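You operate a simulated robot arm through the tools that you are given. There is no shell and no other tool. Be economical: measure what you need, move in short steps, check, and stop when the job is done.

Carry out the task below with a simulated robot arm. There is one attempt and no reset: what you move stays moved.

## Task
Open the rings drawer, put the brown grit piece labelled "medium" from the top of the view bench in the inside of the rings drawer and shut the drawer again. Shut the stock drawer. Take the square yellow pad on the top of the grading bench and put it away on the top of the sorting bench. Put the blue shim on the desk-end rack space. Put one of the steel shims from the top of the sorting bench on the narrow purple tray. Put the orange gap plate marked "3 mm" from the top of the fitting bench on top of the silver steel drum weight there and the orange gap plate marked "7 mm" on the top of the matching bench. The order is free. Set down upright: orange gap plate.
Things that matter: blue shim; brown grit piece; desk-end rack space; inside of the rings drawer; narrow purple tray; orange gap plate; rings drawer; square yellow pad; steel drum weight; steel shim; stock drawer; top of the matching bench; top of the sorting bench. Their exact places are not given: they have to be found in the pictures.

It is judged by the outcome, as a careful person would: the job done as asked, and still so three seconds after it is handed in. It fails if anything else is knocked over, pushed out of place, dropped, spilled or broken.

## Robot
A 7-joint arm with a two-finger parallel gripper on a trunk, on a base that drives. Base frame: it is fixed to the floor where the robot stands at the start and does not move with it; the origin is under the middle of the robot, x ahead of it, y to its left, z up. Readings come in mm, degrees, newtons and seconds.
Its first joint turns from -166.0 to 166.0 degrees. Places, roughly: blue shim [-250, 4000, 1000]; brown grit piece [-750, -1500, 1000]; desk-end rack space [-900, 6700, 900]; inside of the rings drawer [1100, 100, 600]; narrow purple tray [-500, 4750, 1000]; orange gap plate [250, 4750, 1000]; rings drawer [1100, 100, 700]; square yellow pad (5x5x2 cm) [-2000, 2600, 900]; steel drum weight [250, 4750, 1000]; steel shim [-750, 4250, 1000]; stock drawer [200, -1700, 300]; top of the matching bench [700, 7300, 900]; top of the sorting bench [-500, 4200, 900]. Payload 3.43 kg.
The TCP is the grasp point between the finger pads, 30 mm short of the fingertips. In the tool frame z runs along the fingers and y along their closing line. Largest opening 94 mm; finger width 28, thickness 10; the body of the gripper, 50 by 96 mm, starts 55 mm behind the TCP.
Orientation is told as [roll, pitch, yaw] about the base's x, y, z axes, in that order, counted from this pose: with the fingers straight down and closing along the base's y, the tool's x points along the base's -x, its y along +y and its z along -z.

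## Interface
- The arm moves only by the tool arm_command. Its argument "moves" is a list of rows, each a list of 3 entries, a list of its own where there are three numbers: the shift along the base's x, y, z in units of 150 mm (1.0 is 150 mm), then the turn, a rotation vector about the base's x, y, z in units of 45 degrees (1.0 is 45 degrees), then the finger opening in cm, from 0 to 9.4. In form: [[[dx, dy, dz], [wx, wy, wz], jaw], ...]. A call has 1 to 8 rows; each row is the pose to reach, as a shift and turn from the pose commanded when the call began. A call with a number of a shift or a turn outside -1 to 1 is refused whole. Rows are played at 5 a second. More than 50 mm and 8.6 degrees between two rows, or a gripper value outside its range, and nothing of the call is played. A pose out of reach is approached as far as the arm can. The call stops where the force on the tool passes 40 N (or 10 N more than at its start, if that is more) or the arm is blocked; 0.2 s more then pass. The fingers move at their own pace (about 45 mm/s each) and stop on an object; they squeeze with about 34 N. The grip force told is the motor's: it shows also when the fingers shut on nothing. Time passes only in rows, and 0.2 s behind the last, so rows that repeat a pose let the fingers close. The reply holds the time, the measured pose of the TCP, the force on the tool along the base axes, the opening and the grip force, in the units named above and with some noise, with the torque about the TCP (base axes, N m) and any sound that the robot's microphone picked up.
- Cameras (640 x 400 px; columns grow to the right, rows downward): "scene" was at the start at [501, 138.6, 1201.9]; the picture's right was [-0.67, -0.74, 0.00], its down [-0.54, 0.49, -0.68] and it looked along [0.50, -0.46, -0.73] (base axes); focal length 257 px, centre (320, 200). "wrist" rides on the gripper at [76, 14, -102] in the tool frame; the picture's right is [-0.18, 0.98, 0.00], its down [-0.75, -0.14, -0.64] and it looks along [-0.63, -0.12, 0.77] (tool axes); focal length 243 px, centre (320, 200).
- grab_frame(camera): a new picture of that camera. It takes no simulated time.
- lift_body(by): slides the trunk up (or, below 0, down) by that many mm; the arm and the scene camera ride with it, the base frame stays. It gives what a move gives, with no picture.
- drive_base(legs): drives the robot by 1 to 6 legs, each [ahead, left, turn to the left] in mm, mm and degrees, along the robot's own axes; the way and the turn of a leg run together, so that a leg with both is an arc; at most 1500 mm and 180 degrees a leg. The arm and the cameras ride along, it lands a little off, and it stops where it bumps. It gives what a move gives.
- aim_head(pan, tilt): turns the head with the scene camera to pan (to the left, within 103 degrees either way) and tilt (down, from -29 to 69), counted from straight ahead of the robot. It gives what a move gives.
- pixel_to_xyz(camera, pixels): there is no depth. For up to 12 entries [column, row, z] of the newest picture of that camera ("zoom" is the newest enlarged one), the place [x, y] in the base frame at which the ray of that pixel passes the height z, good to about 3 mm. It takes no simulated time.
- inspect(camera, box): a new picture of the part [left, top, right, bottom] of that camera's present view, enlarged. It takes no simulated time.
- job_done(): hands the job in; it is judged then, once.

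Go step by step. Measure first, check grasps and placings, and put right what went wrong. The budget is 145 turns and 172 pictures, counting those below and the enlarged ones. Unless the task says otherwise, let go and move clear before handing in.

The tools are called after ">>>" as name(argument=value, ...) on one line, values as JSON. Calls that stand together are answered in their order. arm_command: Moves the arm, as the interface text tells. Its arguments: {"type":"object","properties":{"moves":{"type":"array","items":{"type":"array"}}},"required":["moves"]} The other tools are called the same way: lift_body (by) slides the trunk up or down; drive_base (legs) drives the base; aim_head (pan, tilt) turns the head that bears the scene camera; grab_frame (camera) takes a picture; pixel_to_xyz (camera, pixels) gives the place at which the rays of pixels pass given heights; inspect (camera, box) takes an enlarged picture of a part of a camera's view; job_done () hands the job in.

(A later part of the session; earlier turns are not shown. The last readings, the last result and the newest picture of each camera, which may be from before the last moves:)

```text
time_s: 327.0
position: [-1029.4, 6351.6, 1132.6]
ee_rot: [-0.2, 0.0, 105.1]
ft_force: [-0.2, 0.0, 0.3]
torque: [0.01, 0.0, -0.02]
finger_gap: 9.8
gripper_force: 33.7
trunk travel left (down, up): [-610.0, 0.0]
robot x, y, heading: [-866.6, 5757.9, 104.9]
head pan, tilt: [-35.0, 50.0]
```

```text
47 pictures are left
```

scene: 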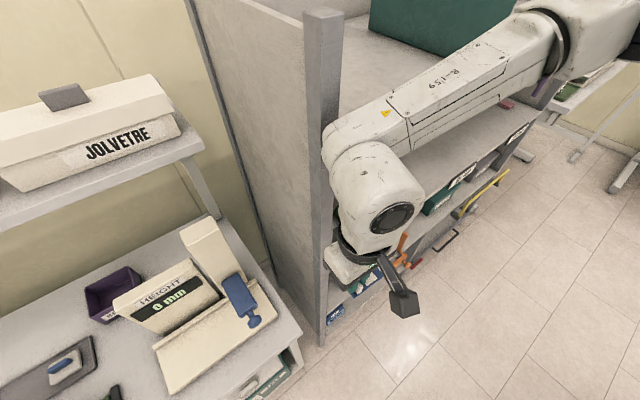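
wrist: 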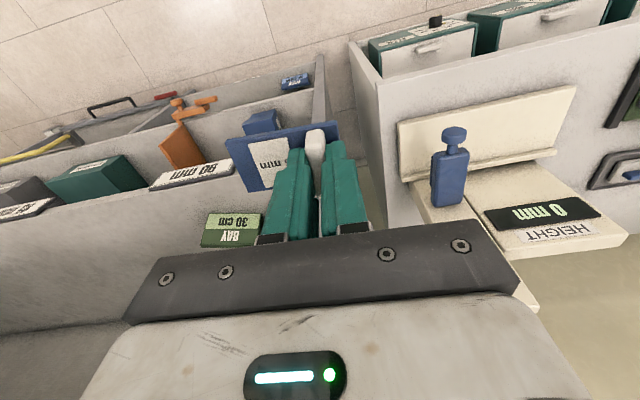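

>>> pixel_to_xyz(camera="wrist", pixels=[[190, 172, 900], [40, 208, 900], [340, 180, 900], [230, 230, 920], [445, 205, 900], [350, 240, 900]])

>>> drive_base(legs=[[0, -330, 0]])

>>> aim_head(pan=0, tilt=45)

>>> grab_frame(camera="scene")

>>> grab_frame(camera="wrist")

```text
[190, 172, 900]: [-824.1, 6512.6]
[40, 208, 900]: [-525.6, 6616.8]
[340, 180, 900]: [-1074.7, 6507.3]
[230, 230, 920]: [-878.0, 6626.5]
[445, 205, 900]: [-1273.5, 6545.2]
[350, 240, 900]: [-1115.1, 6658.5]
```

```text
time_s: 329.2
position: [-702.7, 6439.3, 1131.7]
ee_rot: [-0.3, 0.0, 104.9]
ft_force: [-0.5, -0.6, -0.3]
torque: [-0.01, -0.02, -0.01]
finger_gap: 9.6
gripper_force: 33.7
trunk travel left (down, up): [-610.0, 0.0]
robot x, y, heading: [-541.4, 5849.1, 104.5]
head pan, tilt: [-35.0, 50.0]
```

```text
time_s: 330.2
position: [-702.9, 6438.3, 1131.5]
ee_rot: [-0.2, 0.0, 105.0]
ft_force: [-0.3, -0.4, 0.0]
torque: [-0.02, 0.03, -0.02]
finger_gap: 9.4
gripper_force: 33.5
trunk travel left (down, up): [-610.0, 0.0]
robot x, y, heading: [-538.3, 5846.1, 104.7]
head pan, tilt: [0.0, 45.0]
```

```text
46 pictures are left
```

scene: 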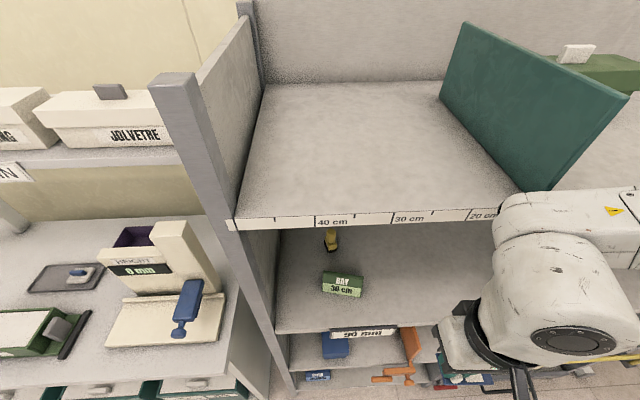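

```text
45 pictures are left
```

wrist: 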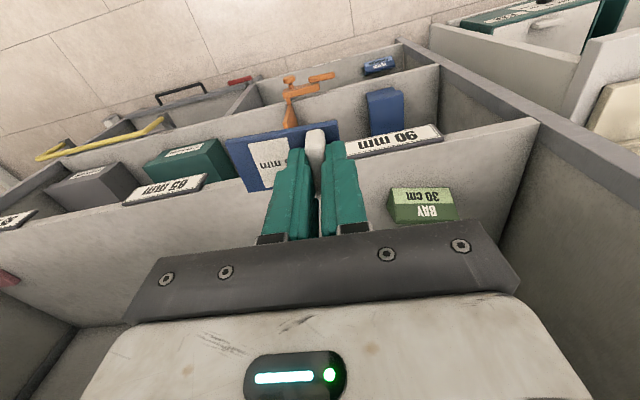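

>>> pixel_to_xyz(camera="wrist", pixels=[[395, 142, 900], [395, 142, 860], [165, 190, 900], [536, 125, 900], [500, 235, 900], [425, 215, 900], [20, 215, 900]])

>>> pixel_to_xyz(camera="scene", pixels=[[232, 224, 1290], [490, 214, 1290], [280, 332, 900], [362, 332, 890], [342, 290, 900], [331, 248, 900], [425, 325, 900]])

>>> inspect(camera="scene", box=[230, 200, 500, 390])

```text
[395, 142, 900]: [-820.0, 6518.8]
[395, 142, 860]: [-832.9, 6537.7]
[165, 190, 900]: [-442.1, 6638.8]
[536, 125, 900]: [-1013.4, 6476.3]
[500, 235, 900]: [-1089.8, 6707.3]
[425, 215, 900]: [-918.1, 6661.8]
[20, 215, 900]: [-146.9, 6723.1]
```

```text
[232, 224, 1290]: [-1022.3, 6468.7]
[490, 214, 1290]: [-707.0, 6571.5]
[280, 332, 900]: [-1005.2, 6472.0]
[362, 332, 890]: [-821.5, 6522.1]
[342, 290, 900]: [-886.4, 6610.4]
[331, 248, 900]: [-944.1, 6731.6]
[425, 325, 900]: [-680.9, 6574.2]
```

```text
2.11 times, centred on (365, 295) of scene
```

zoom: 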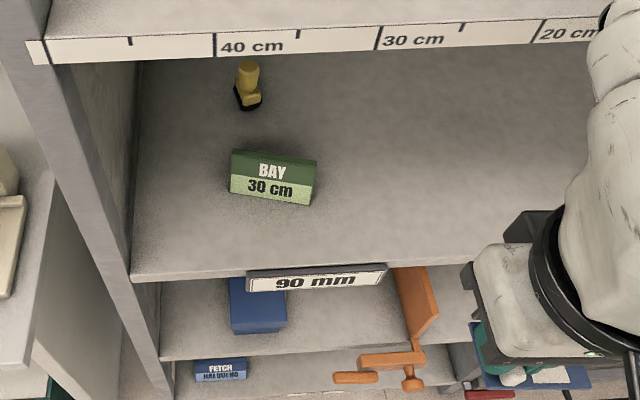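

The middle shelf is at z 900, front edge from (-1005,6472) to (-681,6574), upper shelf about 1290. I will lay the shim at about (-876,6563), in front of the BAY card. First I lower the trunk so the forearm stays low.

>>> lift_body(by=-150)

>>> arm_command(moves=[[[-0.15, -0.05, 0.25], [0, 0, 0.05], 0], [[-0.3, -0.1, 0.5], [0, 0, 0.05], 0], [[-0.45, -0.15, 0.75], [0, 0, 0.05], 0], [[-0.6, -0.2, 0.95], [0, 0, 0.05], 0]])

>>> lift_body(by=-140)

>>> grab_frame(camera="wrist")

>>> grab_frame(camera="scene")

```text
time_s: 331.9
position: [-810.9, 6322.6, 1020.9]
ee_rot: [-1.2, -4.4, 110.2]
ft_force: [-1.2, -0.7, -0.8]
torque: [0.03, -0.02, -0.03]
finger_gap: 9.9
gripper_force: 34.1
trunk travel left (down, up): [-486.0, 124.0]
robot x, y, heading: [-575.4, 5759.2, 113.2]
head pan, tilt: [0.0, 45.0]
stopped: the arm was blocked; the commanded pose is now the measured one
```

```text
time_s: 332.3
position: [-820.1, 6351.7, 1061.4]
ee_rot: [-1.1, -12.2, 102.4]
ft_force: [0.8, 0.1, -0.6]
torque: [0.03, 0.0, 0.0]
finger_gap: 9.6
gripper_force: 33.8
trunk travel left (down, up): [-486.0, 124.0]
robot x, y, heading: [-578.0, 5763.8, 113.2]
head pan, tilt: [0.0, 45.0]
stopped in row 1: the arm was blocked; the commanded pose is now the measured one
```

```text
time_s: 332.6
position: [-820.2, 6375.3, 1094.3]
ee_rot: [1.2, -19.3, 92.3]
ft_force: [0.8, 0.6, -1.8]
torque: [0.02, -0.01, 0.0]
finger_gap: 9.5
gripper_force: 34.5
trunk travel left (down, up): [-483.0, 127.0]
robot x, y, heading: [-575.0, 5759.4, 113.0]
head pan, tilt: [0.0, 45.0]
stopped: the arm was blocked; the commanded pose is now the measured one
```

```text
43 pictures are left
```

wrist: 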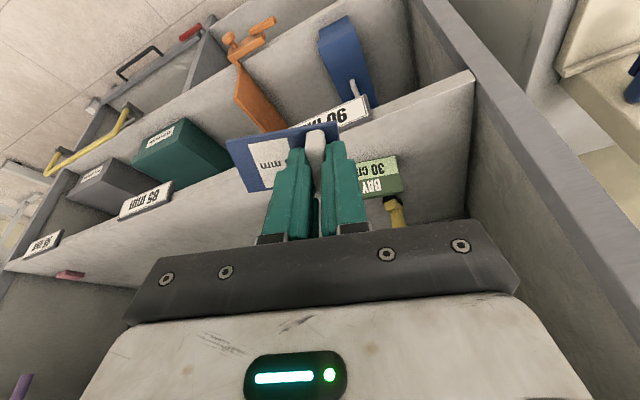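

```text
42 pictures are left
```

scene: 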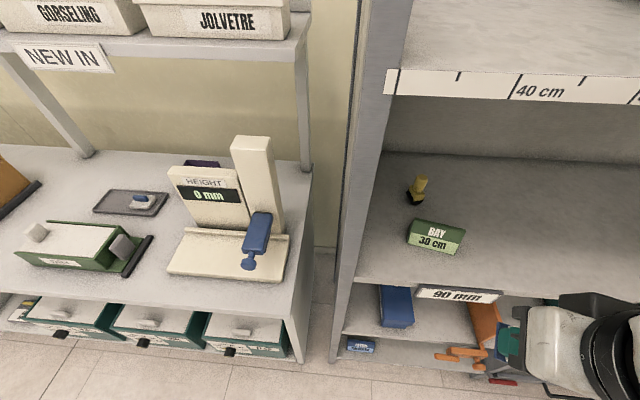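

The forearm was over the upper shelf and pressed on it; the base was pushed back. I raise the trunk at once and look.

>>> lift_body(by=120)

>>> drive_base(legs=[[-150, 0, 0]])

>>> aim_head(pan=-15, tilt=35)

>>> grab_frame(camera="scene")

>>> grab_frame(camera="wrist")

```text
time_s: 332.9
position: [-816.9, 6391.2, 1137.4]
ee_rot: [5.7, -24.9, 81.3]
ft_force: [-0.2, 0.7, -0.2]
torque: [-0.01, 0.0, -0.02]
finger_gap: 9.6
gripper_force: 33.9
trunk travel left (down, up): [-485.0, 125.0]
robot x, y, heading: [-577.1, 5766.3, 113.2]
head pan, tilt: [0.0, 45.0]
stopped: the arm was blocked; the commanded pose is now the measured one
```

```text
time_s: 333.7
position: [-782.4, 6387.8, 1197.8]
ee_rot: [14.6, -25.4, 57.3]
ft_force: [-0.1, 0.5, -0.1]
torque: [0.02, 0.05, 0.03]
finger_gap: 9.4
gripper_force: 34.0
trunk travel left (down, up): [-485.0, 125.0]
robot x, y, heading: [-577.4, 5763.6, 113.1]
head pan, tilt: [0.0, 45.0]
stopped in leg 1: the robot was blocked; the commanded pose is now the measured one
```

```text
time_s: 334.4
position: [-784.5, 6388.6, 1197.4]
ee_rot: [14.7, -25.8, 57.6]
ft_force: [-0.1, -0.4, -0.8]
torque: [-0.02, 0.0, -0.03]
finger_gap: 9.7
gripper_force: 34.0
trunk travel left (down, up): [-485.0, 125.0]
robot x, y, heading: [-576.3, 5762.7, 113.4]
head pan, tilt: [-15.0, 35.0]
```

```text
41 pictures are left
```

scene: 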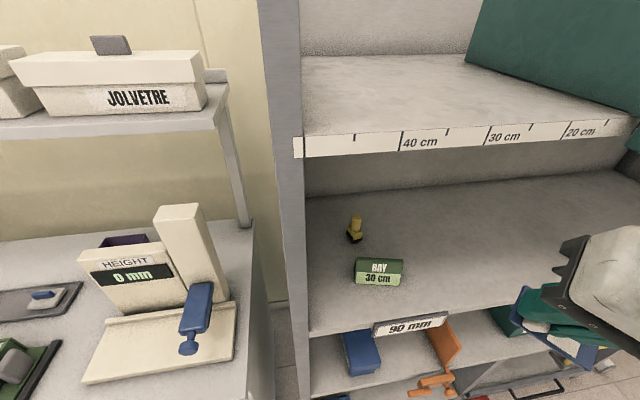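

```text
40 pictures are left
```

wrist: 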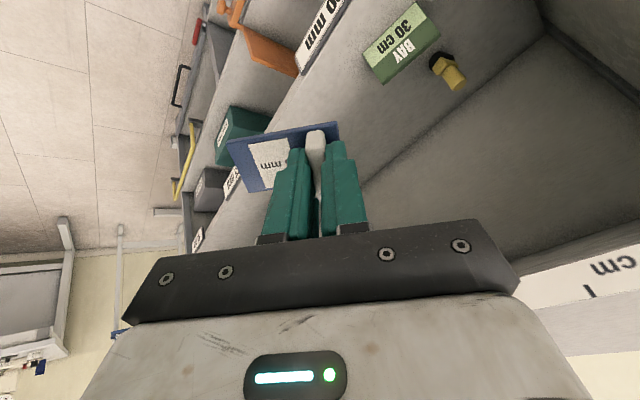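

The arm is still wedged. I look to the right at the arm itself.

>>> aim_head(pan=-60, tilt=25)

>>> grab_frame(camera="scene")

```text
time_s: 335.6
position: [-785.8, 6388.0, 1197.6]
ee_rot: [14.6, -25.6, 57.6]
ft_force: [0.2, 0.4, -0.8]
torque: [0.01, -0.03, 0.02]
finger_gap: 9.7
gripper_force: 33.8
trunk travel left (down, up): [-485.0, 125.0]
robot x, y, heading: [-574.5, 5762.6, 113.2]
head pan, tilt: [-60.0, 25.0]
```

```text
39 pictures are left
```

scene: 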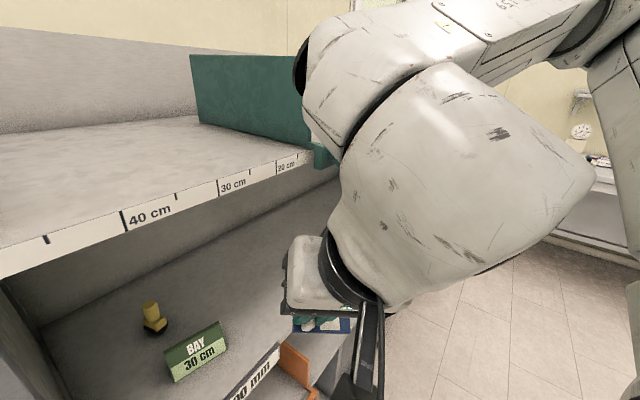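

The wrist leans against the upper shelf's front edge. I draw the arm straight away from the rack in small steps.

>>> arm_command(moves=[[[0.03, -0.1, 0], [0, 0, 0], 0], [[0.06, -0.2, 0], [0, 0, 0], 0], [[0.1, -0.35, 0], [0, 0, 0], 0], [[0.15, -0.5, 0], [0, 0, 0], 0]])

>>> grab_frame(camera="scene")

```text
time_s: 335.9
position: [-760.5, 6372.6, 1225.8]
ee_rot: [16.9, -23.4, 47.7]
ft_force: [0.3, 0.3, -0.8]
torque: [-0.01, 0.05, 0.02]
finger_gap: 9.8
gripper_force: 33.8
out of reach, approached as far as the arm can: row 1
trunk travel left (down, up): [-485.0, 125.0]
robot x, y, heading: [-574.2, 5763.7, 113.2]
head pan, tilt: [-60.0, 25.0]
stopped in row 1: the arm was blocked; the commanded pose is now the measured one
```

```text
38 pictures are left
```

scene: 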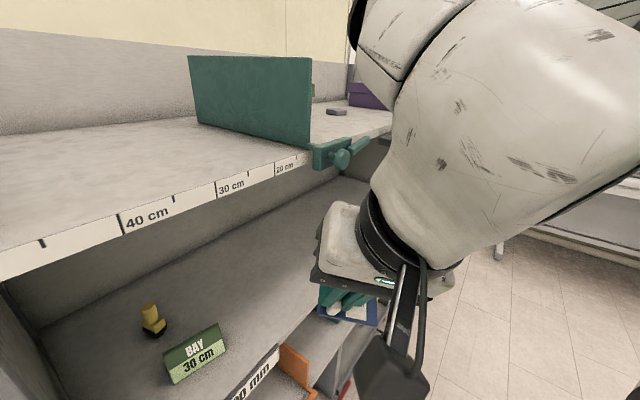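

>>> arm_command(moves=[[[0.03, -0.1, 0], [0, 0, 0], 0], [[0.06, -0.2, 0], [0, 0, 0], 0], [[0.1, -0.35, 0], [0, 0, 0], 0], [[0.15, -0.5, 0], [0, 0, 0], 0]])

>>> aim_head(pan=-95, tilt=20)

>>> grab_frame(camera="scene")

```text
time_s: 336.2
position: [-734.3, 6357.8, 1249.6]
ee_rot: [17.1, -20.2, 39.3]
ft_force: [1.8, 0.4, -0.3]
torque: [-0.01, 0.02, 0.01]
finger_gap: 9.6
gripper_force: 34.5
out of reach, approached as far as the arm can: row 1
trunk travel left (down, up): [-485.0, 125.0]
robot x, y, heading: [-570.2, 5761.2, 113.2]
head pan, tilt: [-60.0, 25.0]
stopped in row 1: the arm was blocked; the commanded pose is now the measured one
```

```text
time_s: 337.2
position: [-738.0, 6359.1, 1251.5]
ee_rot: [18.0, -19.6, 39.0]
ft_force: [-0.1, -0.3, -0.2]
torque: [0.0, 0.04, 0.04]
finger_gap: 9.6
gripper_force: 33.2
trunk travel left (down, up): [-485.0, 125.0]
robot x, y, heading: [-576.3, 5763.8, 113.3]
head pan, tilt: [-95.0, 20.0]
```

```text
37 pictures are left
```

scene: 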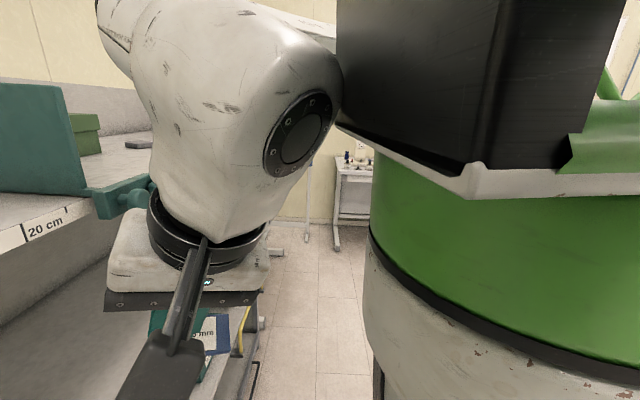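

The wrist block is now pressed against my own mast (340,90). I move it forward/up a little, away from the mast.

>>> arm_command(moves=[[[-0.04, 0.1, 0.05], [0, 0, 0], 0], [[-0.08, 0.2, 0.1], [0, 0, 0], 0], [[-0.1, 0.25, 0.2], [0, 0, 0], 0], [[-0.1, 0.25, 0.3], [0, 0, 0], 0]])

>>> lift_body(by=60)

>>> grab_frame(camera="scene")

```text
time_s: 337.6
position: [-692.1, 6319.3, 1228.8]
ee_rot: [7.5, -7.9, 30.5]
ft_force: [1.5, 0.6, 0.2]
torque: [-0.04, 0.09, 0.03]
finger_gap: 9.7
gripper_force: 33.9
trunk travel left (down, up): [-485.0, 125.0]
robot x, y, heading: [-578.9, 5764.7, 113.2]
head pan, tilt: [-95.0, 20.0]
stopped in row 1: the arm was blocked; the commanded pose is now the measured one
```

```text
time_s: 337.9
position: [-671.2, 6275.4, 1233.0]
ee_rot: [4.4, -1.8, 26.9]
ft_force: [0.7, -0.5, 0.3]
torque: [0.01, 0.0, 0.0]
finger_gap: 9.6
gripper_force: 34.1
trunk travel left (down, up): [-487.0, 123.0]
robot x, y, heading: [-573.7, 5769.7, 113.6]
head pan, tilt: [-95.0, 20.0]
stopped: the arm was blocked; the commanded pose is now the measured one
```

```text
36 pictures are left
```

scene: 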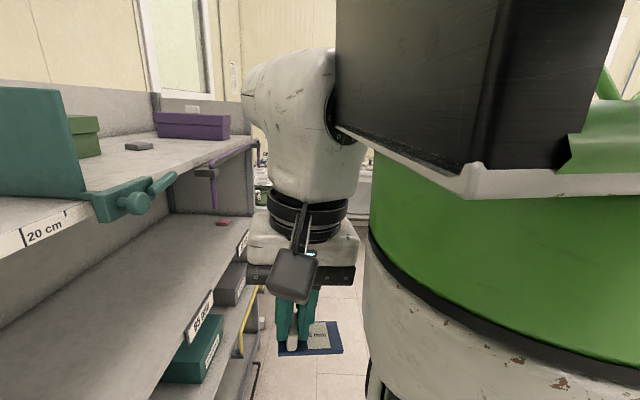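

The arm has come free of the rack; only my head boom still touches the wrist. I move the wrist to the right, away from the boom.

>>> arm_command(moves=[[[0.1, 0.03, 0], [0, 0, 0], 0], [[0.2, 0.06, 0], [0, 0, 0], 0], [[0.35, 0.1, 0], [0, 0, 0], 0], [[0.5, 0.15, 0], [0, 0, 0], 0]])

>>> drive_base(legs=[[-60, 0, 0]])

>>> grab_frame(camera="scene")

```text
time_s: 338.2
position: [-639.7, 6252.6, 1248.0]
ee_rot: [8.2, -1.9, 21.4]
ft_force: [78.0, 243.4, -1.7]
torque: [-30.12, 9.58, -15.56]
finger_gap: 9.4
gripper_force: 34.3
trunk travel left (down, up): [-487.0, 123.0]
robot x, y, heading: [-572.6, 5769.4, 113.9]
head pan, tilt: [-95.0, 20.0]
stopped in row 1: the arm was blocked; the commanded pose is now the measured one
```

```text
time_s: 338.9
position: [-554.0, 6190.4, 1275.2]
ee_rot: [22.7, -6.4, -7.8]
ft_force: [120.5, 134.2, 39.7]
torque: [-13.5, 16.33, -13.66]
finger_gap: 9.2
gripper_force: 34.1
trunk travel left (down, up): [-487.0, 123.0]
robot x, y, heading: [-567.2, 5762.1, 114.2]
head pan, tilt: [-95.0, 20.0]
stopped in leg 1: the robot was blocked; the commanded pose is now the measured one
```

```text
35 pictures are left
```

scene: 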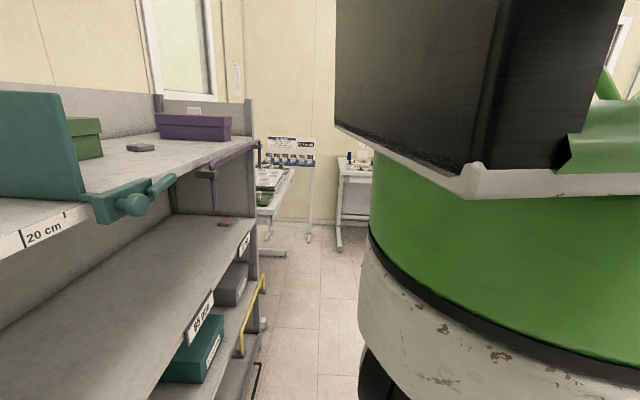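

>>> grab_frame(camera="wrist")

>>> aim_head(pan=-40, tilt=60)

>>> grab_frame(camera="scene")

```text
34 pictures are left
```

wrist: 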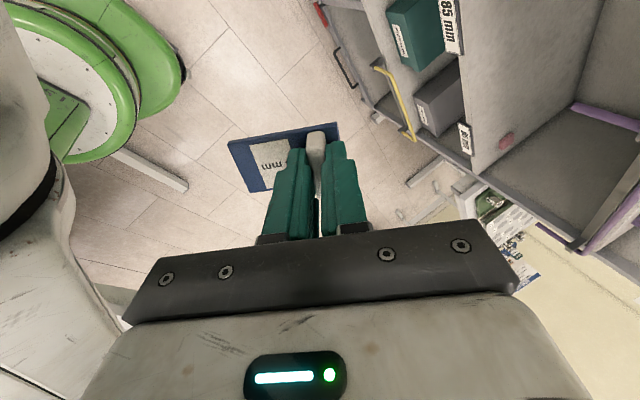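

```text
time_s: 340.2
position: [-553.0, 6190.1, 1273.4]
ee_rot: [22.5, -6.8, -7.8]
ft_force: [139.0, 117.6, 30.9]
torque: [-11.65, 17.04, -11.46]
finger_gap: 9.4
gripper_force: 34.1
trunk travel left (down, up): [-487.0, 123.0]
robot x, y, heading: [-565.1, 5764.7, 114.3]
head pan, tilt: [-40.0, 60.0]
```

```text
33 pictures are left
```

scene: 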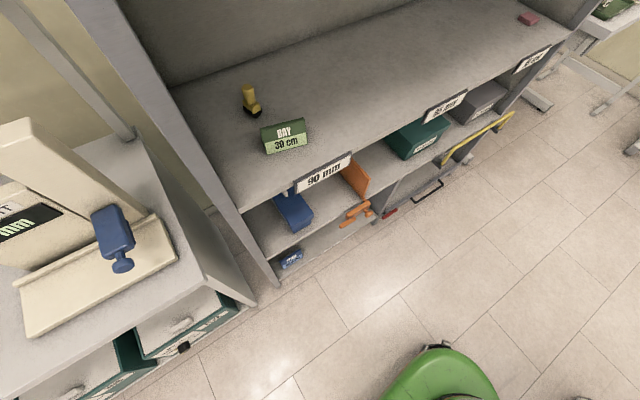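

The rack is intact and the shim still held; the gripper's side presses my own body. The reaction points to (+x,+y), so I move that way.

>>> arm_command(moves=[[[0.1, 0.12, 0], [0, 0, 0], 0], [[0.2, 0.28, 0], [0, 0, 0], 0], [[0.3, 0.45, 0], [0, 0, 0], 0]])

>>> arm_command(moves=[[[0.05, 0.1, 0], [0, 0, 0], 0], [[0.1, 0.25, 0], [0, 0, 0], 0], [[0.15, 0.4, 0], [0, 0, 0], 0]])

```text
time_s: 340.5
position: [-545.4, 6147.9, 1286.2]
ee_rot: [28.4, -2.6, -7.0]
ft_force: [0.2, -0.4, 0.7]
torque: [0.01, 0.01, -0.02]
finger_gap: 9.5
gripper_force: 34.2
trunk travel left (down, up): [-487.0, 123.0]
robot x, y, heading: [-564.1, 5764.2, 114.3]
head pan, tilt: [-40.0, 60.0]
stopped in row 1: the arm was blocked; the commanded pose is now the measured one
```

```text
time_s: 340.9
position: [-527.5, 6119.8, 1309.5]
ee_rot: [40.3, 1.5, -7.0]
ft_force: [0.2, 0.1, -1.1]
torque: [0.01, -0.06, 0.02]
finger_gap: 9.5
gripper_force: 33.9
trunk travel left (down, up): [-487.0, 123.0]
robot x, y, heading: [-561.3, 5761.3, 114.4]
head pan, tilt: [-40.0, 60.0]
stopped in row 1: the arm was blocked; the commanded pose is now the measured one
```

>>> aim_head(pan=-80, tilt=-15)

>>> grab_frame(camera="scene")

>>> grab_frame(camera="wrist")

```text
time_s: 342.3
position: [-527.2, 6121.1, 1308.8]
ee_rot: [40.1, 1.6, -7.1]
ft_force: [0.4, -0.9, -0.6]
torque: [0.0, 0.02, -0.06]
finger_gap: 9.8
gripper_force: 33.9
trunk travel left (down, up): [-487.0, 123.0]
robot x, y, heading: [-562.0, 5764.7, 114.3]
head pan, tilt: [-80.0, -15.0]
```

```text
32 pictures are left
```

scene: 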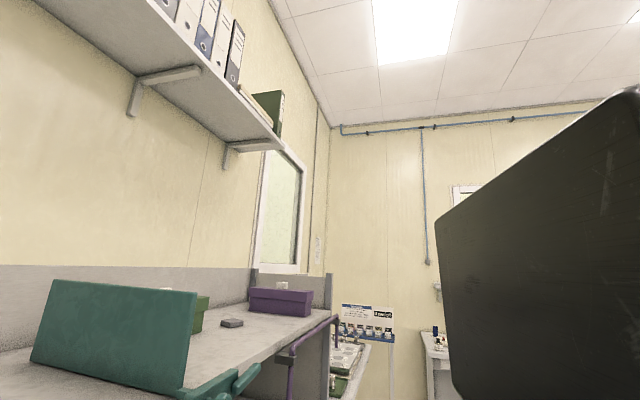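

```text
31 pictures are left
```

wrist: 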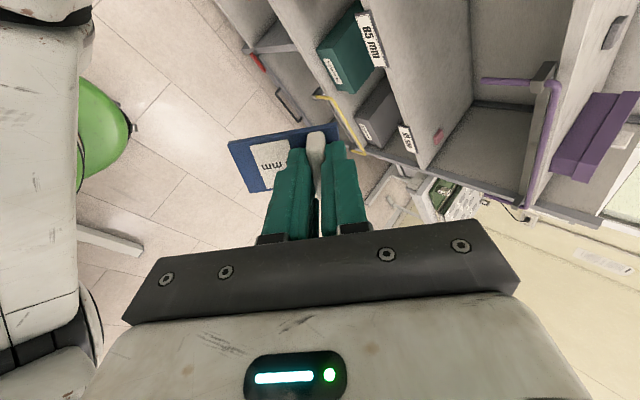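

I test with rows that hold the pose, to see whether the arm still counts as blocked.

>>> arm_command(moves=[[[0, 0, 0], [0, 0, 0], 0], [[0, 0, 0], [0, 0, 0], 0], [[0, 0, 0], [0, 0, 0], 0]])

>>> arm_command(moves=[[[0.02, 0.03, -0.05], [0, 0, 0], 0], [[0.04, 0.06, -0.1], [0, 0, 0], 0], [[0.06, 0.1, -0.15], [0, 0, 0], 0]])

>>> drive_base(legs=[[-40, 0, 0]])

```text
time_s: 342.6
position: [-506.4, 6088.1, 1334.3]
ee_rot: [50.6, 3.0, -4.2]
ft_force: [-0.4, 0.5, -0.3]
torque: [-0.01, -0.05, 0.03]
finger_gap: 9.5
gripper_force: 34.3
trunk travel left (down, up): [-487.0, 123.0]
robot x, y, heading: [-563.9, 5765.4, 114.7]
head pan, tilt: [-80.0, -15.0]
stopped in row 1: the arm was blocked; the commanded pose is now the measured one
```

```text
time_s: 343.0
position: [-479.5, 6064.7, 1351.6]
ee_rot: [57.5, 2.2, 0.3]
ft_force: [0.1, -0.7, 0.3]
torque: [-0.02, 0.01, 0.01]
finger_gap: 9.8
gripper_force: 34.3
trunk travel left (down, up): [-487.0, 123.0]
robot x, y, heading: [-565.6, 5767.1, 114.4]
head pan, tilt: [-80.0, -15.0]
stopped in row 1: the arm was blocked; the commanded pose is now the measured one
```

```text
time_s: 343.7
position: [-434.0, 6002.1, 1392.1]
ee_rot: [71.3, -2.7, 3.4]
ft_force: [0.7, 0.1, -1.8]
torque: [-0.01, 0.02, 0.0]
finger_gap: 9.5
gripper_force: 34.4
trunk travel left (down, up): [-487.0, 123.0]
robot x, y, heading: [-560.6, 5765.8, 114.5]
head pan, tilt: [-80.0, -15.0]
stopped in leg 1: the robot was blocked; the commanded pose is now the measured one
```

The arm keeps unwinding by itself at each call; nothing external touches the tool. I let it continue with holding rows.

>>> arm_command(moves=[[[0, 0, 0], [0, 0, 0], 0]])

>>> arm_command(moves=[[[0, 0, 0], [0, 0, 0], 0]])

>>> arm_command(moves=[[[0, 0, 0], [0, 0, 0], 0]])

>>> grab_frame(camera="wrist")

```text
time_s: 344.0
position: [-409.4, 5971.4, 1408.1]
ee_rot: [77.3, -5.6, 3.6]
ft_force: [0.3, -0.1, 0.1]
torque: [-0.03, 0.02, 0.01]
finger_gap: 9.7
gripper_force: 34.3
trunk travel left (down, up): [-487.0, 123.0]
robot x, y, heading: [-564.5, 5768.0, 114.3]
head pan, tilt: [-80.0, -15.0]
stopped in row 1: the arm was blocked; the commanded pose is now the measured one
```

```text
time_s: 344.4
position: [-384.4, 5945.1, 1422.5]
ee_rot: [82.5, -8.5, 3.2]
ft_force: [0.4, 0.3, -0.4]
torque: [0.01, 0.0, -0.01]
finger_gap: 10.1
gripper_force: 33.8
trunk travel left (down, up): [-487.0, 123.0]
robot x, y, heading: [-563.0, 5764.3, 114.3]
head pan, tilt: [-80.0, -15.0]
stopped in row 1: the arm was blocked; the commanded pose is now the measured one
```

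```text
time_s: 344.7
position: [-359.2, 5920.6, 1436.5]
ee_rot: [86.7, -11.8, 1.9]
ft_force: [0.0, 0.3, -1.0]
torque: [-0.02, 0.02, -0.01]
finger_gap: 9.6
gripper_force: 33.8
trunk travel left (down, up): [-487.0, 123.0]
robot x, y, heading: [-562.0, 5764.9, 114.3]
head pan, tilt: [-80.0, -15.0]
stopped in row 1: the arm was blocked; the commanded pose is now the measured one
```

```text
30 pictures are left
```

wrist: 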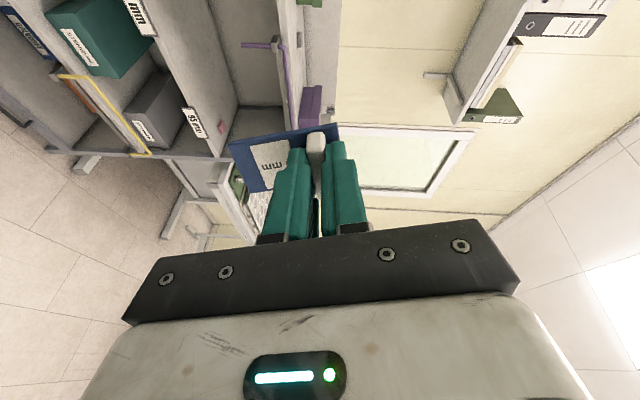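

The gripper is now beside me on the right, free. I lead it outward to the right, away from my body.

>>> arm_command(moves=[[[0.27, 0.12, 0], [0, 0, 0], 0]])

>>> arm_command(moves=[[[0.27, 0.12, 0], [0, 0, 0], 0]])

>>> arm_command(moves=[[[0.27, 0.12, 0], [0, 0, 0], 0]])

>>> lift_body(by=50)

```text
time_s: 345.0
position: [-319.6, 5921.3, 1445.9]
ee_rot: [87.5, -16.1, 4.2]
ft_force: [0.7, 0.0, 0.4]
torque: [0.0, 0.0, -0.01]
finger_gap: 9.6
gripper_force: 34.5
trunk travel left (down, up): [-487.0, 123.0]
robot x, y, heading: [-561.2, 5769.1, 114.6]
head pan, tilt: [-80.0, -15.0]
stopped in row 1: the arm was blocked; the commanded pose is now the measured one
```

```text
time_s: 345.4
position: [-295.2, 5916.7, 1470.2]
ee_rot: [86.0, -21.8, 4.6]
ft_force: [1.7, 2.0, -1.3]
torque: [0.12, 0.0, 0.11]
finger_gap: 9.5
gripper_force: 33.9
trunk travel left (down, up): [-487.0, 123.0]
robot x, y, heading: [-562.2, 5762.4, 114.8]
head pan, tilt: [-80.0, -15.0]
stopped in row 1: the arm was blocked; the commanded pose is now the measured one
```

```text
time_s: 345.7
position: [-267.4, 5921.3, 1498.5]
ee_rot: [83.1, -27.6, 5.6]
ft_force: [0.4, 0.7, -0.5]
torque: [0.01, 0.02, -0.04]
finger_gap: 9.5
gripper_force: 33.6
trunk travel left (down, up): [-487.0, 123.0]
robot x, y, heading: [-561.4, 5764.2, 114.6]
head pan, tilt: [-80.0, -15.0]
stopped in row 1: the arm was blocked; the commanded pose is now the measured one
```

```text
time_s: 346.0
position: [-257.5, 5919.4, 1536.6]
ee_rot: [81.3, -29.9, 3.6]
ft_force: [0.8, -0.6, -3.3]
torque: [0.24, -0.01, 0.08]
finger_gap: 9.7
gripper_force: 34.2
trunk travel left (down, up): [-488.0, 122.0]
robot x, y, heading: [-560.1, 5764.4, 114.5]
head pan, tilt: [-80.0, -15.0]
stopped: the arm was blocked; the commanded pose is now the measured one
```

>>> aim_head(pan=-103, tilt=10)

>>> grab_frame(camera="scene")

>>> grab_frame(camera="wrist")

```text
time_s: 346.9
position: [-257.4, 5919.9, 1536.3]
ee_rot: [81.4, -30.2, 3.7]
ft_force: [0.2, -0.5, 0.1]
torque: [0.02, -0.03, -0.02]
finger_gap: 9.6
gripper_force: 33.7
trunk travel left (down, up): [-488.0, 122.0]
robot x, y, heading: [-564.3, 5768.1, 114.4]
head pan, tilt: [-103.0, 10.0]
```

```text
29 pictures are left
```

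scene: 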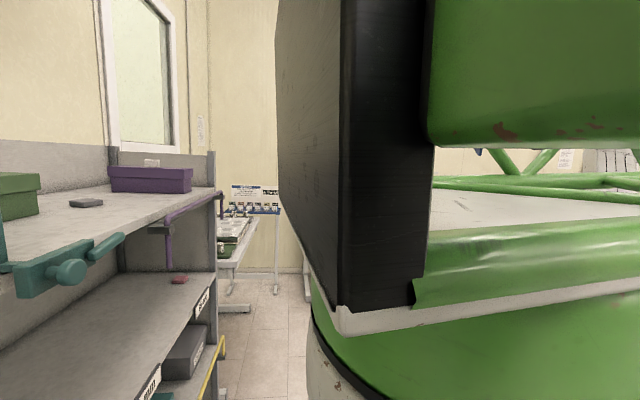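

```text
28 pictures are left
```

wrist: 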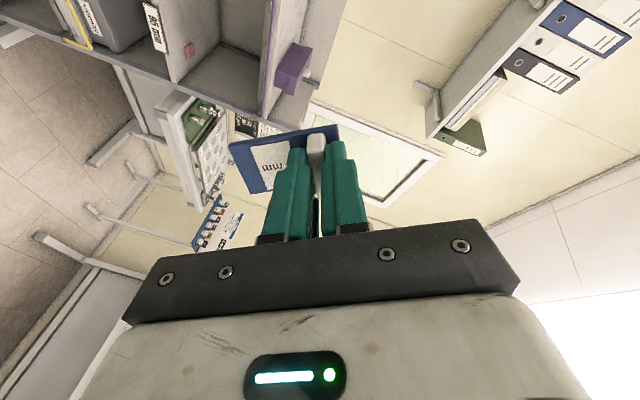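

The elbow may be caught behind me at the bench-end gantry. There is free floor ahead toward the rack, so I try a short forward move.

>>> drive_base(legs=[[80, 0, 0]])

>>> drive_base(legs=[[0, 60, 0]])

>>> drive_base(legs=[[0, -60, 0]])

```text
time_s: 347.6
position: [-239.5, 5946.0, 1602.6]
ee_rot: [77.0, -24.8, -1.6]
ft_force: [-0.2, -3.2, -2.8]
torque: [0.26, -0.02, 0.07]
finger_gap: 9.6
gripper_force: 33.8
trunk travel left (down, up): [-488.0, 122.0]
robot x, y, heading: [-566.2, 5774.6, 114.5]
head pan, tilt: [-103.0, 10.0]
stopped in leg 1: the robot was blocked; the commanded pose is now the measured one
```

```text
time_s: 348.4
position: [-224.2, 5917.2, 1594.9]
ee_rot: [80.4, -18.1, -10.6]
ft_force: [0.6, 3.4, 2.1]
torque: [-0.23, 0.09, -0.05]
finger_gap: 9.6
gripper_force: 33.6
trunk travel left (down, up): [-488.0, 122.0]
robot x, y, heading: [-568.3, 5771.0, 115.0]
head pan, tilt: [-103.0, 10.0]
stopped in leg 1: the robot was blocked; the commanded pose is now the measured one
```

```text
time_s: 349.3
position: [-193.3, 5906.5, 1600.4]
ee_rot: [80.3, -18.4, -13.2]
ft_force: [-0.5, 0.4, 0.2]
torque: [0.01, 0.01, 0.0]
finger_gap: 9.6
gripper_force: 34.3
trunk travel left (down, up): [-488.0, 122.0]
robot x, y, heading: [-551.7, 5782.6, 111.2]
head pan, tilt: [-103.0, 10.0]
```

The move to the right went through freely. I test the arm and trunk again.

>>> arm_command(moves=[[[0, 0, 0], [0, 0, 0], 0], [[0, 0, 0], [0, 0, 0], 0]])

>>> drive_base(legs=[[0, -150, 0]])

>>> arm_command(moves=[[[0.1, 0.05, 0], [0, 0, 0], 0], [[0.2, 0.1, 0], [0, 0, 0], 0]])

```text
time_s: 350.1
position: [-197.1, 5848.7, 1557.8]
ee_rot: [85.5, -14.7, -18.3]
ft_force: [0.3, 1.5, 1.4]
torque: [-0.19, 0.07, -0.03]
finger_gap: 9.8
gripper_force: 33.5
trunk travel left (down, up): [-488.0, 122.0]
robot x, y, heading: [-551.5, 5782.0, 111.7]
head pan, tilt: [-103.0, 10.0]
stopped in row 2: the arm was blocked; the commanded pose is now the measured one
```

```text
time_s: 351.5
position: [-151.7, 5791.6, 1538.2]
ee_rot: [88.0, -13.0, -26.6]
ft_force: [-0.3, -0.2, 0.0]
torque: [-0.03, -0.01, -0.04]
finger_gap: 9.5
gripper_force: 33.5
trunk travel left (down, up): [-488.0, 122.0]
robot x, y, heading: [-506.6, 5806.0, 104.6]
head pan, tilt: [-103.0, 10.0]
stopped in leg 1: the robot was blocked; the commanded pose is now the measured one
```

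```text
time_s: 352.0
position: [-140.0, 5793.8, 1517.7]
ee_rot: [89.2, -11.3, -25.8]
ft_force: [0.2, 0.2, -0.6]
torque: [0.0, 0.03, -0.01]
finger_gap: 9.7
gripper_force: 33.6
out of reach, approached as far as the arm can: row 2
trunk travel left (down, up): [-488.0, 122.0]
robot x, y, heading: [-499.8, 5806.5, 104.6]
head pan, tilt: [-103.0, 10.0]
stopped in row 2: the arm was blocked; the commanded pose is now the measured one
```

It is working loose as the base moves right. I continue that way with small turns.

>>> drive_base(legs=[[0, -100, -10]])

>>> drive_base(legs=[[0, -120, 0]])

>>> arm_command(moves=[[[0, 0, 0], [0, 0, 0], 0], [[0, 0, 0], [0, 0, 0], 0]])

>>> aim_head(pan=-50, tilt=0)

>>> grab_frame(camera="scene")

```text
time_s: 353.1
position: [-69.4, 5718.4, 1521.7]
ee_rot: [89.4, -10.9, -38.2]
ft_force: [-0.4, -0.4, -0.6]
torque: [0.01, 0.05, 0.02]
finger_gap: 9.1
gripper_force: 33.8
trunk travel left (down, up): [-488.0, 122.0]
robot x, y, heading: [-421.3, 5821.7, 92.7]
head pan, tilt: [-103.0, 10.0]
```

```text
time_s: 354.5
position: [-38.5, 5665.8, 1500.3]
ee_rot: [91.8, -9.3, -44.2]
ft_force: [-0.1, 0.6, -0.3]
torque: [0.01, 0.0, 0.0]
finger_gap: 9.6
gripper_force: 34.1
trunk travel left (down, up): [-488.0, 122.0]
robot x, y, heading: [-375.6, 5813.4, 86.4]
head pan, tilt: [-103.0, 10.0]
stopped in leg 1: the robot was blocked; the commanded pose is now the measured one
```

```text
time_s: 355.3
position: [-38.3, 5664.3, 1492.7]
ee_rot: [92.5, -8.7, -44.3]
ft_force: [0.3, 0.4, -0.6]
torque: [-0.01, 0.01, 0.0]
finger_gap: 9.3
gripper_force: 33.2
trunk travel left (down, up): [-488.0, 122.0]
robot x, y, heading: [-378.5, 5812.7, 86.3]
head pan, tilt: [-103.0, 10.0]
stopped in row 2: the arm was blocked; the commanded pose is now the measured one
```

```text
time_s: 356.5
position: [-38.5, 5664.3, 1493.1]
ee_rot: [92.8, -8.7, -44.1]
ft_force: [0.2, 0.8, -0.1]
torque: [-0.01, 0.01, 0.01]
finger_gap: 9.6
gripper_force: 33.7
trunk travel left (down, up): [-488.0, 122.0]
robot x, y, heading: [-373.1, 5818.5, 86.1]
head pan, tilt: [-50.0, 0.0]
```

```text
27 pictures are left
```

scene: 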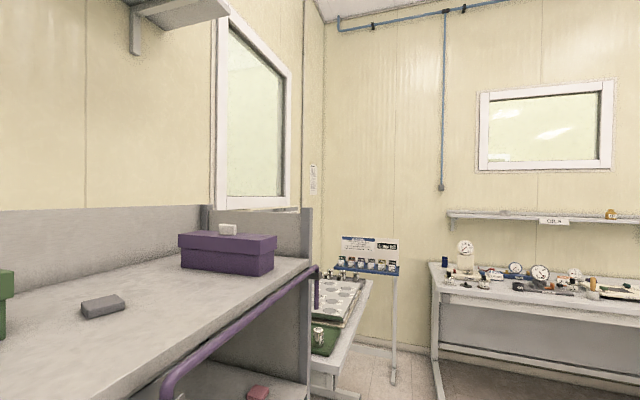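

The elbow seems to be hooked behind me, at the bench end. I drive forward, away from the bench.

>>> drive_base(legs=[[100, 0, 0]])

>>> drive_base(legs=[[60, 0, 0]])

>>> arm_command(moves=[[[0.1, 0.1, 0], [0, 0, 0], 0], [[0.2, 0.2, 0], [0, 0, 0], 0]])

>>> lift_body(by=40)

```text
time_s: 357.7
position: [-68.9, 5706.2, 1490.4]
ee_rot: [93.3, -8.2, -37.9]
ft_force: [-0.2, -0.3, -0.7]
torque: [0.02, 0.03, -0.01]
finger_gap: 9.8
gripper_force: 33.7
trunk travel left (down, up): [-488.0, 122.0]
robot x, y, heading: [-420.3, 5831.8, 92.5]
head pan, tilt: [-50.0, 0.0]
stopped in leg 1: the robot was blocked; the commanded pose is now the measured one
```

```text
time_s: 358.7
position: [-88.2, 5728.4, 1493.9]
ee_rot: [93.6, -7.8, -34.5]
ft_force: [1.2, -0.3, -1.1]
torque: [-0.04, 0.02, 0.09]
finger_gap: 9.6
gripper_force: 34.0
trunk travel left (down, up): [-488.0, 122.0]
robot x, y, heading: [-449.2, 5844.3, 96.2]
head pan, tilt: [-50.0, 0.0]
```

```text
time_s: 359.3
position: [-56.4, 5754.2, 1494.2]
ee_rot: [93.9, -7.5, -34.5]
ft_force: [0.4, 0.2, -0.5]
torque: [-0.01, 0.02, 0.01]
finger_gap: 9.5
gripper_force: 34.3
trunk travel left (down, up): [-488.0, 122.0]
robot x, y, heading: [-450.0, 5847.1, 96.2]
head pan, tilt: [-50.0, 0.0]
```

```text
time_s: 360.1
position: [-55.9, 5753.9, 1508.2]
ee_rot: [94.0, -7.6, -34.2]
ft_force: [-0.1, -0.2, -0.1]
torque: [0.0, 0.03, -0.01]
finger_gap: 9.6
gripper_force: 33.5
trunk travel left (down, up): [-528.0, 82.0]
robot x, y, heading: [-451.5, 5847.0, 96.1]
head pan, tilt: [-50.0, 0.0]
```

The arm obeys again and the trunk lifts. I now lead the tool forward in front of me.

>>> lift_body(by=80)

>>> arm_command(moves=[[[0, 0.2, 0], [0, 0, 0], 0], [[0, 0.4, 0], [0, 0, 0], 0], [[-0.05, 0.6, -0.05], [0, 0, 0], 0], [[-0.1, 0.8, -0.1], [0, 0, 0], 0], [[-0.2, 1, -0.2], [0, 0, 0], 0]])

>>> arm_command(moves=[[[0, 0.15, -0.15], [-0.1424, -0.0277, 0.1026], 0], [[0, 0.3, -0.3], [-0.285, -0.055, 0.205], 0], [[0, 0.4, -0.5], [-0.427, -0.083, 0.308], 0], [[0, 0.5, -0.7], [-0.57, -0.111, 0.41], 0], [[0, 0.6, -0.9], [-0.712, -0.139, 0.513], 0]])

```text
time_s: 361.3
position: [-54.5, 5751.9, 1588.8]
ee_rot: [94.1, -7.5, -34.2]
ft_force: [-0.2, -0.2, -1.0]
torque: [0.0, -0.02, -0.02]
finger_gap: 9.9
gripper_force: 34.4
trunk travel left (down, up): [-608.0, 2.0]
robot x, y, heading: [-449.0, 5841.8, 96.2]
head pan, tilt: [-50.0, 0.0]
```

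```text
time_s: 362.7
position: [-92.6, 5901.5, 1582.2]
ee_rot: [92.1, -10.2, -35.1]
ft_force: [-0.8, 0.1, -0.4]
torque: [0.03, 0.03, -0.05]
finger_gap: 9.7
gripper_force: 34.0
trunk travel left (down, up): [-608.0, 2.0]
robot x, y, heading: [-447.3, 5850.3, 96.1]
head pan, tilt: [-50.0, 0.0]
stopped in row 5: the arm was blocked; the commanded pose is now the measured one
```

```text
time_s: 363.9
position: [-92.0, 5991.7, 1442.4]
ee_rot: [62.9, -26.1, -1.9]
ft_force: [-0.2, 0.5, 0.2]
torque: [-0.01, 0.01, 0.0]
finger_gap: 9.6
gripper_force: 33.6
trunk travel left (down, up): [-608.0, 2.0]
robot x, y, heading: [-447.9, 5844.5, 96.0]
head pan, tilt: [-50.0, 0.0]
```

Recovered: the arm follows commands. I finish turning the tool down and bring it in front.

>>> arm_command(moves=[[[0, 0.1, -0.1], [-0.1424, -0.0277, 0.1026], 0], [[0, 0.2, -0.2], [-0.285, -0.055, 0.205], 0], [[0, 0.3, -0.35], [-0.427, -0.083, 0.308], 0], [[0, 0.4, -0.5], [-0.57, -0.111, 0.41], 0], [[0, 0.5, -0.65], [-0.712, -0.139, 0.513], 0]])

>>> arm_command(moves=[[[-0.05, 0.1, -0.1], [-0.1424, -0.0277, 0.1026], 0], [[-0.1, 0.2, -0.2], [-0.285, -0.055, 0.205], 0], [[-0.15, 0.3, -0.35], [-0.427, -0.083, 0.308], 0], [[-0.2, 0.4, -0.5], [-0.57, -0.111, 0.41], 0], [[-0.25, 0.5, -0.65], [-0.712, -0.139, 0.513], 0]])

>>> aim_head(pan=-20, tilt=40)

>>> grab_frame(camera="scene")

```text
time_s: 365.1
position: [-126.3, 6114.3, 1368.1]
ee_rot: [27.5, -22.3, 36.6]
ft_force: [0.2, -0.5, 0.6]
torque: [-0.01, 0.02, -0.01]
finger_gap: 9.7
gripper_force: 33.9
out of reach, approached as far as the arm can: row 3, 4, 5
trunk travel left (down, up): [-608.0, 2.0]
robot x, y, heading: [-449.5, 5846.1, 96.0]
head pan, tilt: [-50.0, 0.0]
```

```text
time_s: 366.3
position: [-174.3, 6199.1, 1283.3]
ee_rot: [3.6, -2.8, 64.1]
ft_force: [-0.1, -0.8, -0.5]
torque: [0.01, 0.01, -0.01]
finger_gap: 9.4
gripper_force: 33.6
out of reach, approached as far as the arm can: row 1, 2, 3, 4, 5
trunk travel left (down, up): [-608.0, 2.0]
robot x, y, heading: [-448.5, 5846.4, 95.9]
head pan, tilt: [-50.0, 0.0]
```

```text
time_s: 367.3
position: [-174.1, 6198.7, 1284.1]
ee_rot: [3.6, -2.9, 64.0]
ft_force: [1.1, -0.2, 0.0]
torque: [-0.03, 0.02, 0.04]
finger_gap: 9.4
gripper_force: 34.1
trunk travel left (down, up): [-608.0, 2.0]
robot x, y, heading: [-446.8, 5845.9, 96.0]
head pan, tilt: [-20.0, 40.0]
```

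```text
26 pictures are left
```

scene: 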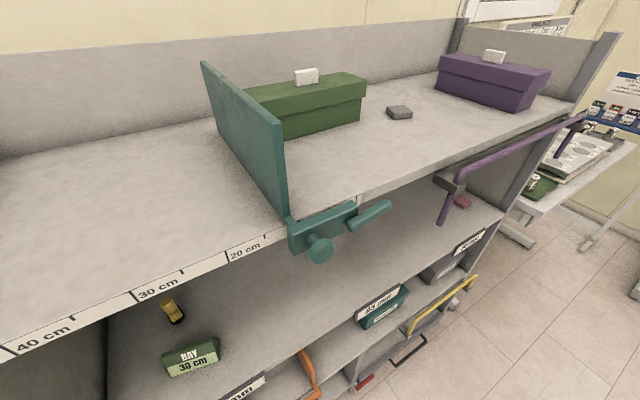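

The rack is intact. This time I will stand farther back with the arm stretched so the forearm enters level. First turn and slide left, then stretch the arm.

>>> drive_base(legs=[[0, 0, 11], [0, 190, 0]])

>>> arm_command(moves=[[[-0.2, 0.1, -0.15], [-0.03, 0.06, 0.16], 0], [[-0.4, 0.2, -0.3], [-0.03, 0.06, 0.32], 0], [[-0.6, 0.3, -0.45], [-0.03, 0.06, 0.48], 0], [[-0.8, 0.4, -0.6], [-0.03, 0.06, 0.64], 0], [[-1, 0.5, -0.75], [-0.03, 0.06, 0.7], 0]])

```text
time_s: 369.6
position: [-423.9, 6191.3, 1284.0]
ee_rot: [3.7, -2.9, 75.1]
ft_force: [-0.2, 0.1, 0.3]
torque: [0.0, 0.01, -0.02]
finger_gap: 9.6
gripper_force: 33.4
trunk travel left (down, up): [-608.0, 2.0]
robot x, y, heading: [-625.0, 5791.0, 107.2]
head pan, tilt: [-20.0, 40.0]
```

```text
time_s: 370.8
position: [-574.2, 6266.1, 1172.7]
ee_rot: [6.3, -1.7, 106.7]
ft_force: [-0.5, 0.0, 0.0]
torque: [0.04, -0.02, 0.0]
finger_gap: 9.9
gripper_force: 34.4
out of reach, approached as far as the arm can: row 2, 3, 4
trunk travel left (down, up): [-608.0, 2.0]
robot x, y, heading: [-628.8, 5788.4, 107.3]
head pan, tilt: [-20.0, 40.0]
```

>>> arm_command(moves=[[[-0.25, 0.06, -0.1], [0.002, -0.07, 0], 0], [[-0.5, 0.14, -0.2], [0.004, -0.145, 0], 0], [[-0.75, 0.22, -0.28], [0.004, -0.145, 0], 0], [[-0.95, 0.3, -0.28], [0.004, -0.145, 0], 0]])

>>> arm_command(moves=[[[-0.25, 0.06, 0], [0, 0, 0], 0], [[-0.5, 0.16, 0], [0, 0, 0], 0], [[-0.56, 0.18, 0], [0, 0, 0], 0]])

>>> drive_base(legs=[[-80, 0, 0]])

>>> arm_command(moves=[[[-0.05, 0.15, 0], [0, 0, 0], 0], [[-0.1, 0.3, 0], [0, 0, 0], 0], [[-0.15, 0.45, 0], [0, 0, 0], 0]])

>>> grab_frame(camera="scene")

```text
time_s: 371.8
position: [-716.3, 6309.2, 1131.5]
ee_rot: [0.1, 0.0, 106.5]
ft_force: [-0.2, -0.3, -0.4]
torque: [0.01, 0.0, -0.06]
finger_gap: 9.6
gripper_force: 34.2
out of reach, approached as far as the arm can: row 2, 3
trunk travel left (down, up): [-608.0, 2.0]
robot x, y, heading: [-627.3, 5789.0, 106.9]
head pan, tilt: [-20.0, 40.0]
```

```text
time_s: 372.6
position: [-802.1, 6337.3, 1130.1]
ee_rot: [0.0, 0.1, 106.6]
ft_force: [-0.9, 1.0, 0.2]
torque: [0.0, -0.01, 0.01]
finger_gap: 9.7
gripper_force: 33.9
trunk travel left (down, up): [-608.0, 2.0]
robot x, y, heading: [-625.2, 5789.1, 107.1]
head pan, tilt: [-20.0, 40.0]
```

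```text
time_s: 373.6
position: [-789.6, 6299.2, 1131.4]
ee_rot: [0.1, 0.0, 106.6]
ft_force: [-0.4, 0.7, -1.0]
torque: [-0.1, -0.1, -0.02]
finger_gap: 9.6
gripper_force: 34.2
trunk travel left (down, up): [-608.0, 2.0]
robot x, y, heading: [-614.9, 5750.8, 106.8]
head pan, tilt: [-20.0, 40.0]
```

```text
time_s: 374.4
position: [-809.7, 6364.8, 1130.5]
ee_rot: [0.0, -0.1, 106.6]
ft_force: [0.5, 0.4, -0.1]
torque: [0.04, 0.0, 0.0]
finger_gap: 9.6
gripper_force: 34.1
trunk travel left (down, up): [-608.0, 2.0]
robot x, y, heading: [-615.3, 5755.1, 106.9]
head pan, tilt: [-20.0, 40.0]
```

```text
25 pictures are left
```

scene: 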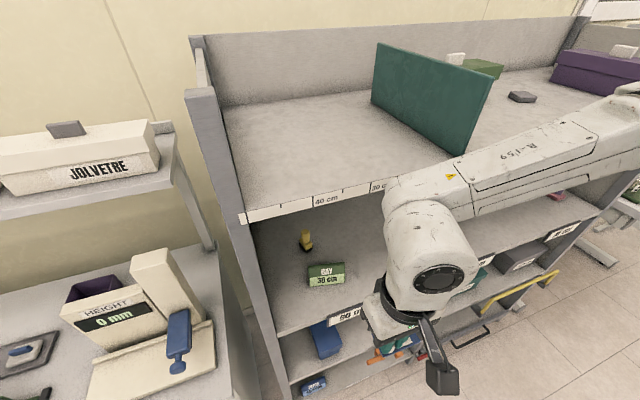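

>>> pixel_to_xyz(camera="scene", pixels=[[440, 200, 1350], [540, 165, 1350], [620, 130, 1350], [620, 130, 1400], [620, 130, 1300], [438, 283, 1320], [560, 205, 1290]])

```text
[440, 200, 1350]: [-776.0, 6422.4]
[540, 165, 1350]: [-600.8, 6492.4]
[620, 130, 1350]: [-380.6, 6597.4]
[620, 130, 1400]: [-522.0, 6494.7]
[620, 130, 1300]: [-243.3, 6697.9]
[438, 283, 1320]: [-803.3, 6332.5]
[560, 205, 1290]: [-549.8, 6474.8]
```

The forearm now runs along the rack front. Standing farther left makes it enter squarely, so I shift the base left while moving the tool right in turn.

>>> arm_command(moves=[[[0.25, 0.06, 0], [0, 0, 0], 0], [[0.5, 0.12, 0], [0, 0, 0], 0], [[0.75, 0.18, 0], [0, 0, 0], 0], [[0.97, 0.26, 0], [0, 0, 0], 0]])

>>> drive_base(legs=[[0, 150, 0]])

>>> arm_command(moves=[[[0.25, 0.06, 0], [0, 0, 0], 0], [[0.5, 0.12, 0], [0, 0, 0], 0], [[0.75, 0.18, 0], [0, 0, 0], 0], [[0.97, 0.26, 0], [0, 0, 0], 0]])

>>> drive_base(legs=[[0, 170, 0]])

>>> grab_frame(camera="scene")

```text
time_s: 375.4
position: [-665.7, 6402.9, 1131.1]
ee_rot: [0.0, 0.0, 106.4]
ft_force: [-0.5, 0.0, -1.5]
torque: [-0.03, 0.0, 0.02]
finger_gap: 9.6
gripper_force: 34.3
trunk travel left (down, up): [-608.0, 2.0]
robot x, y, heading: [-619.2, 5751.1, 107.1]
head pan, tilt: [-20.0, 40.0]
```

```text
time_s: 376.8
position: [-808.4, 6357.0, 1130.9]
ee_rot: [-0.1, 0.0, 106.6]
ft_force: [-0.1, -0.2, -0.2]
torque: [0.02, 0.01, -0.01]
finger_gap: 9.2
gripper_force: 34.2
trunk travel left (down, up): [-608.0, 2.0]
robot x, y, heading: [-759.3, 5709.3, 107.0]
head pan, tilt: [-20.0, 40.0]
```

```text
time_s: 377.8
position: [-663.8, 6397.1, 1132.3]
ee_rot: [0.0, 0.1, 106.7]
ft_force: [-0.4, -0.1, 0.3]
torque: [0.01, 0.0, 0.0]
finger_gap: 9.5
gripper_force: 33.5
trunk travel left (down, up): [-608.0, 2.0]
robot x, y, heading: [-756.5, 5706.6, 106.8]
head pan, tilt: [-20.0, 40.0]
```

```text
time_s: 379.3
position: [-830.4, 6345.4, 1130.8]
ee_rot: [-0.2, 0.0, 106.6]
ft_force: [0.0, -0.7, 0.2]
torque: [-0.02, 0.03, 0.02]
finger_gap: 9.8
gripper_force: 34.3
trunk travel left (down, up): [-608.0, 2.0]
robot x, y, heading: [-925.7, 5661.5, 107.0]
head pan, tilt: [-20.0, 40.0]
```

```text
24 pictures are left
```

scene: 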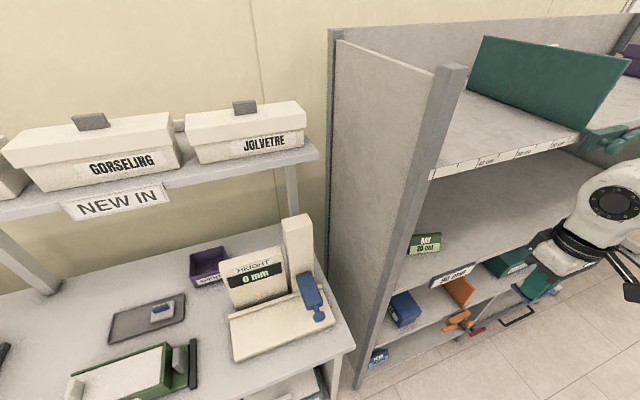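

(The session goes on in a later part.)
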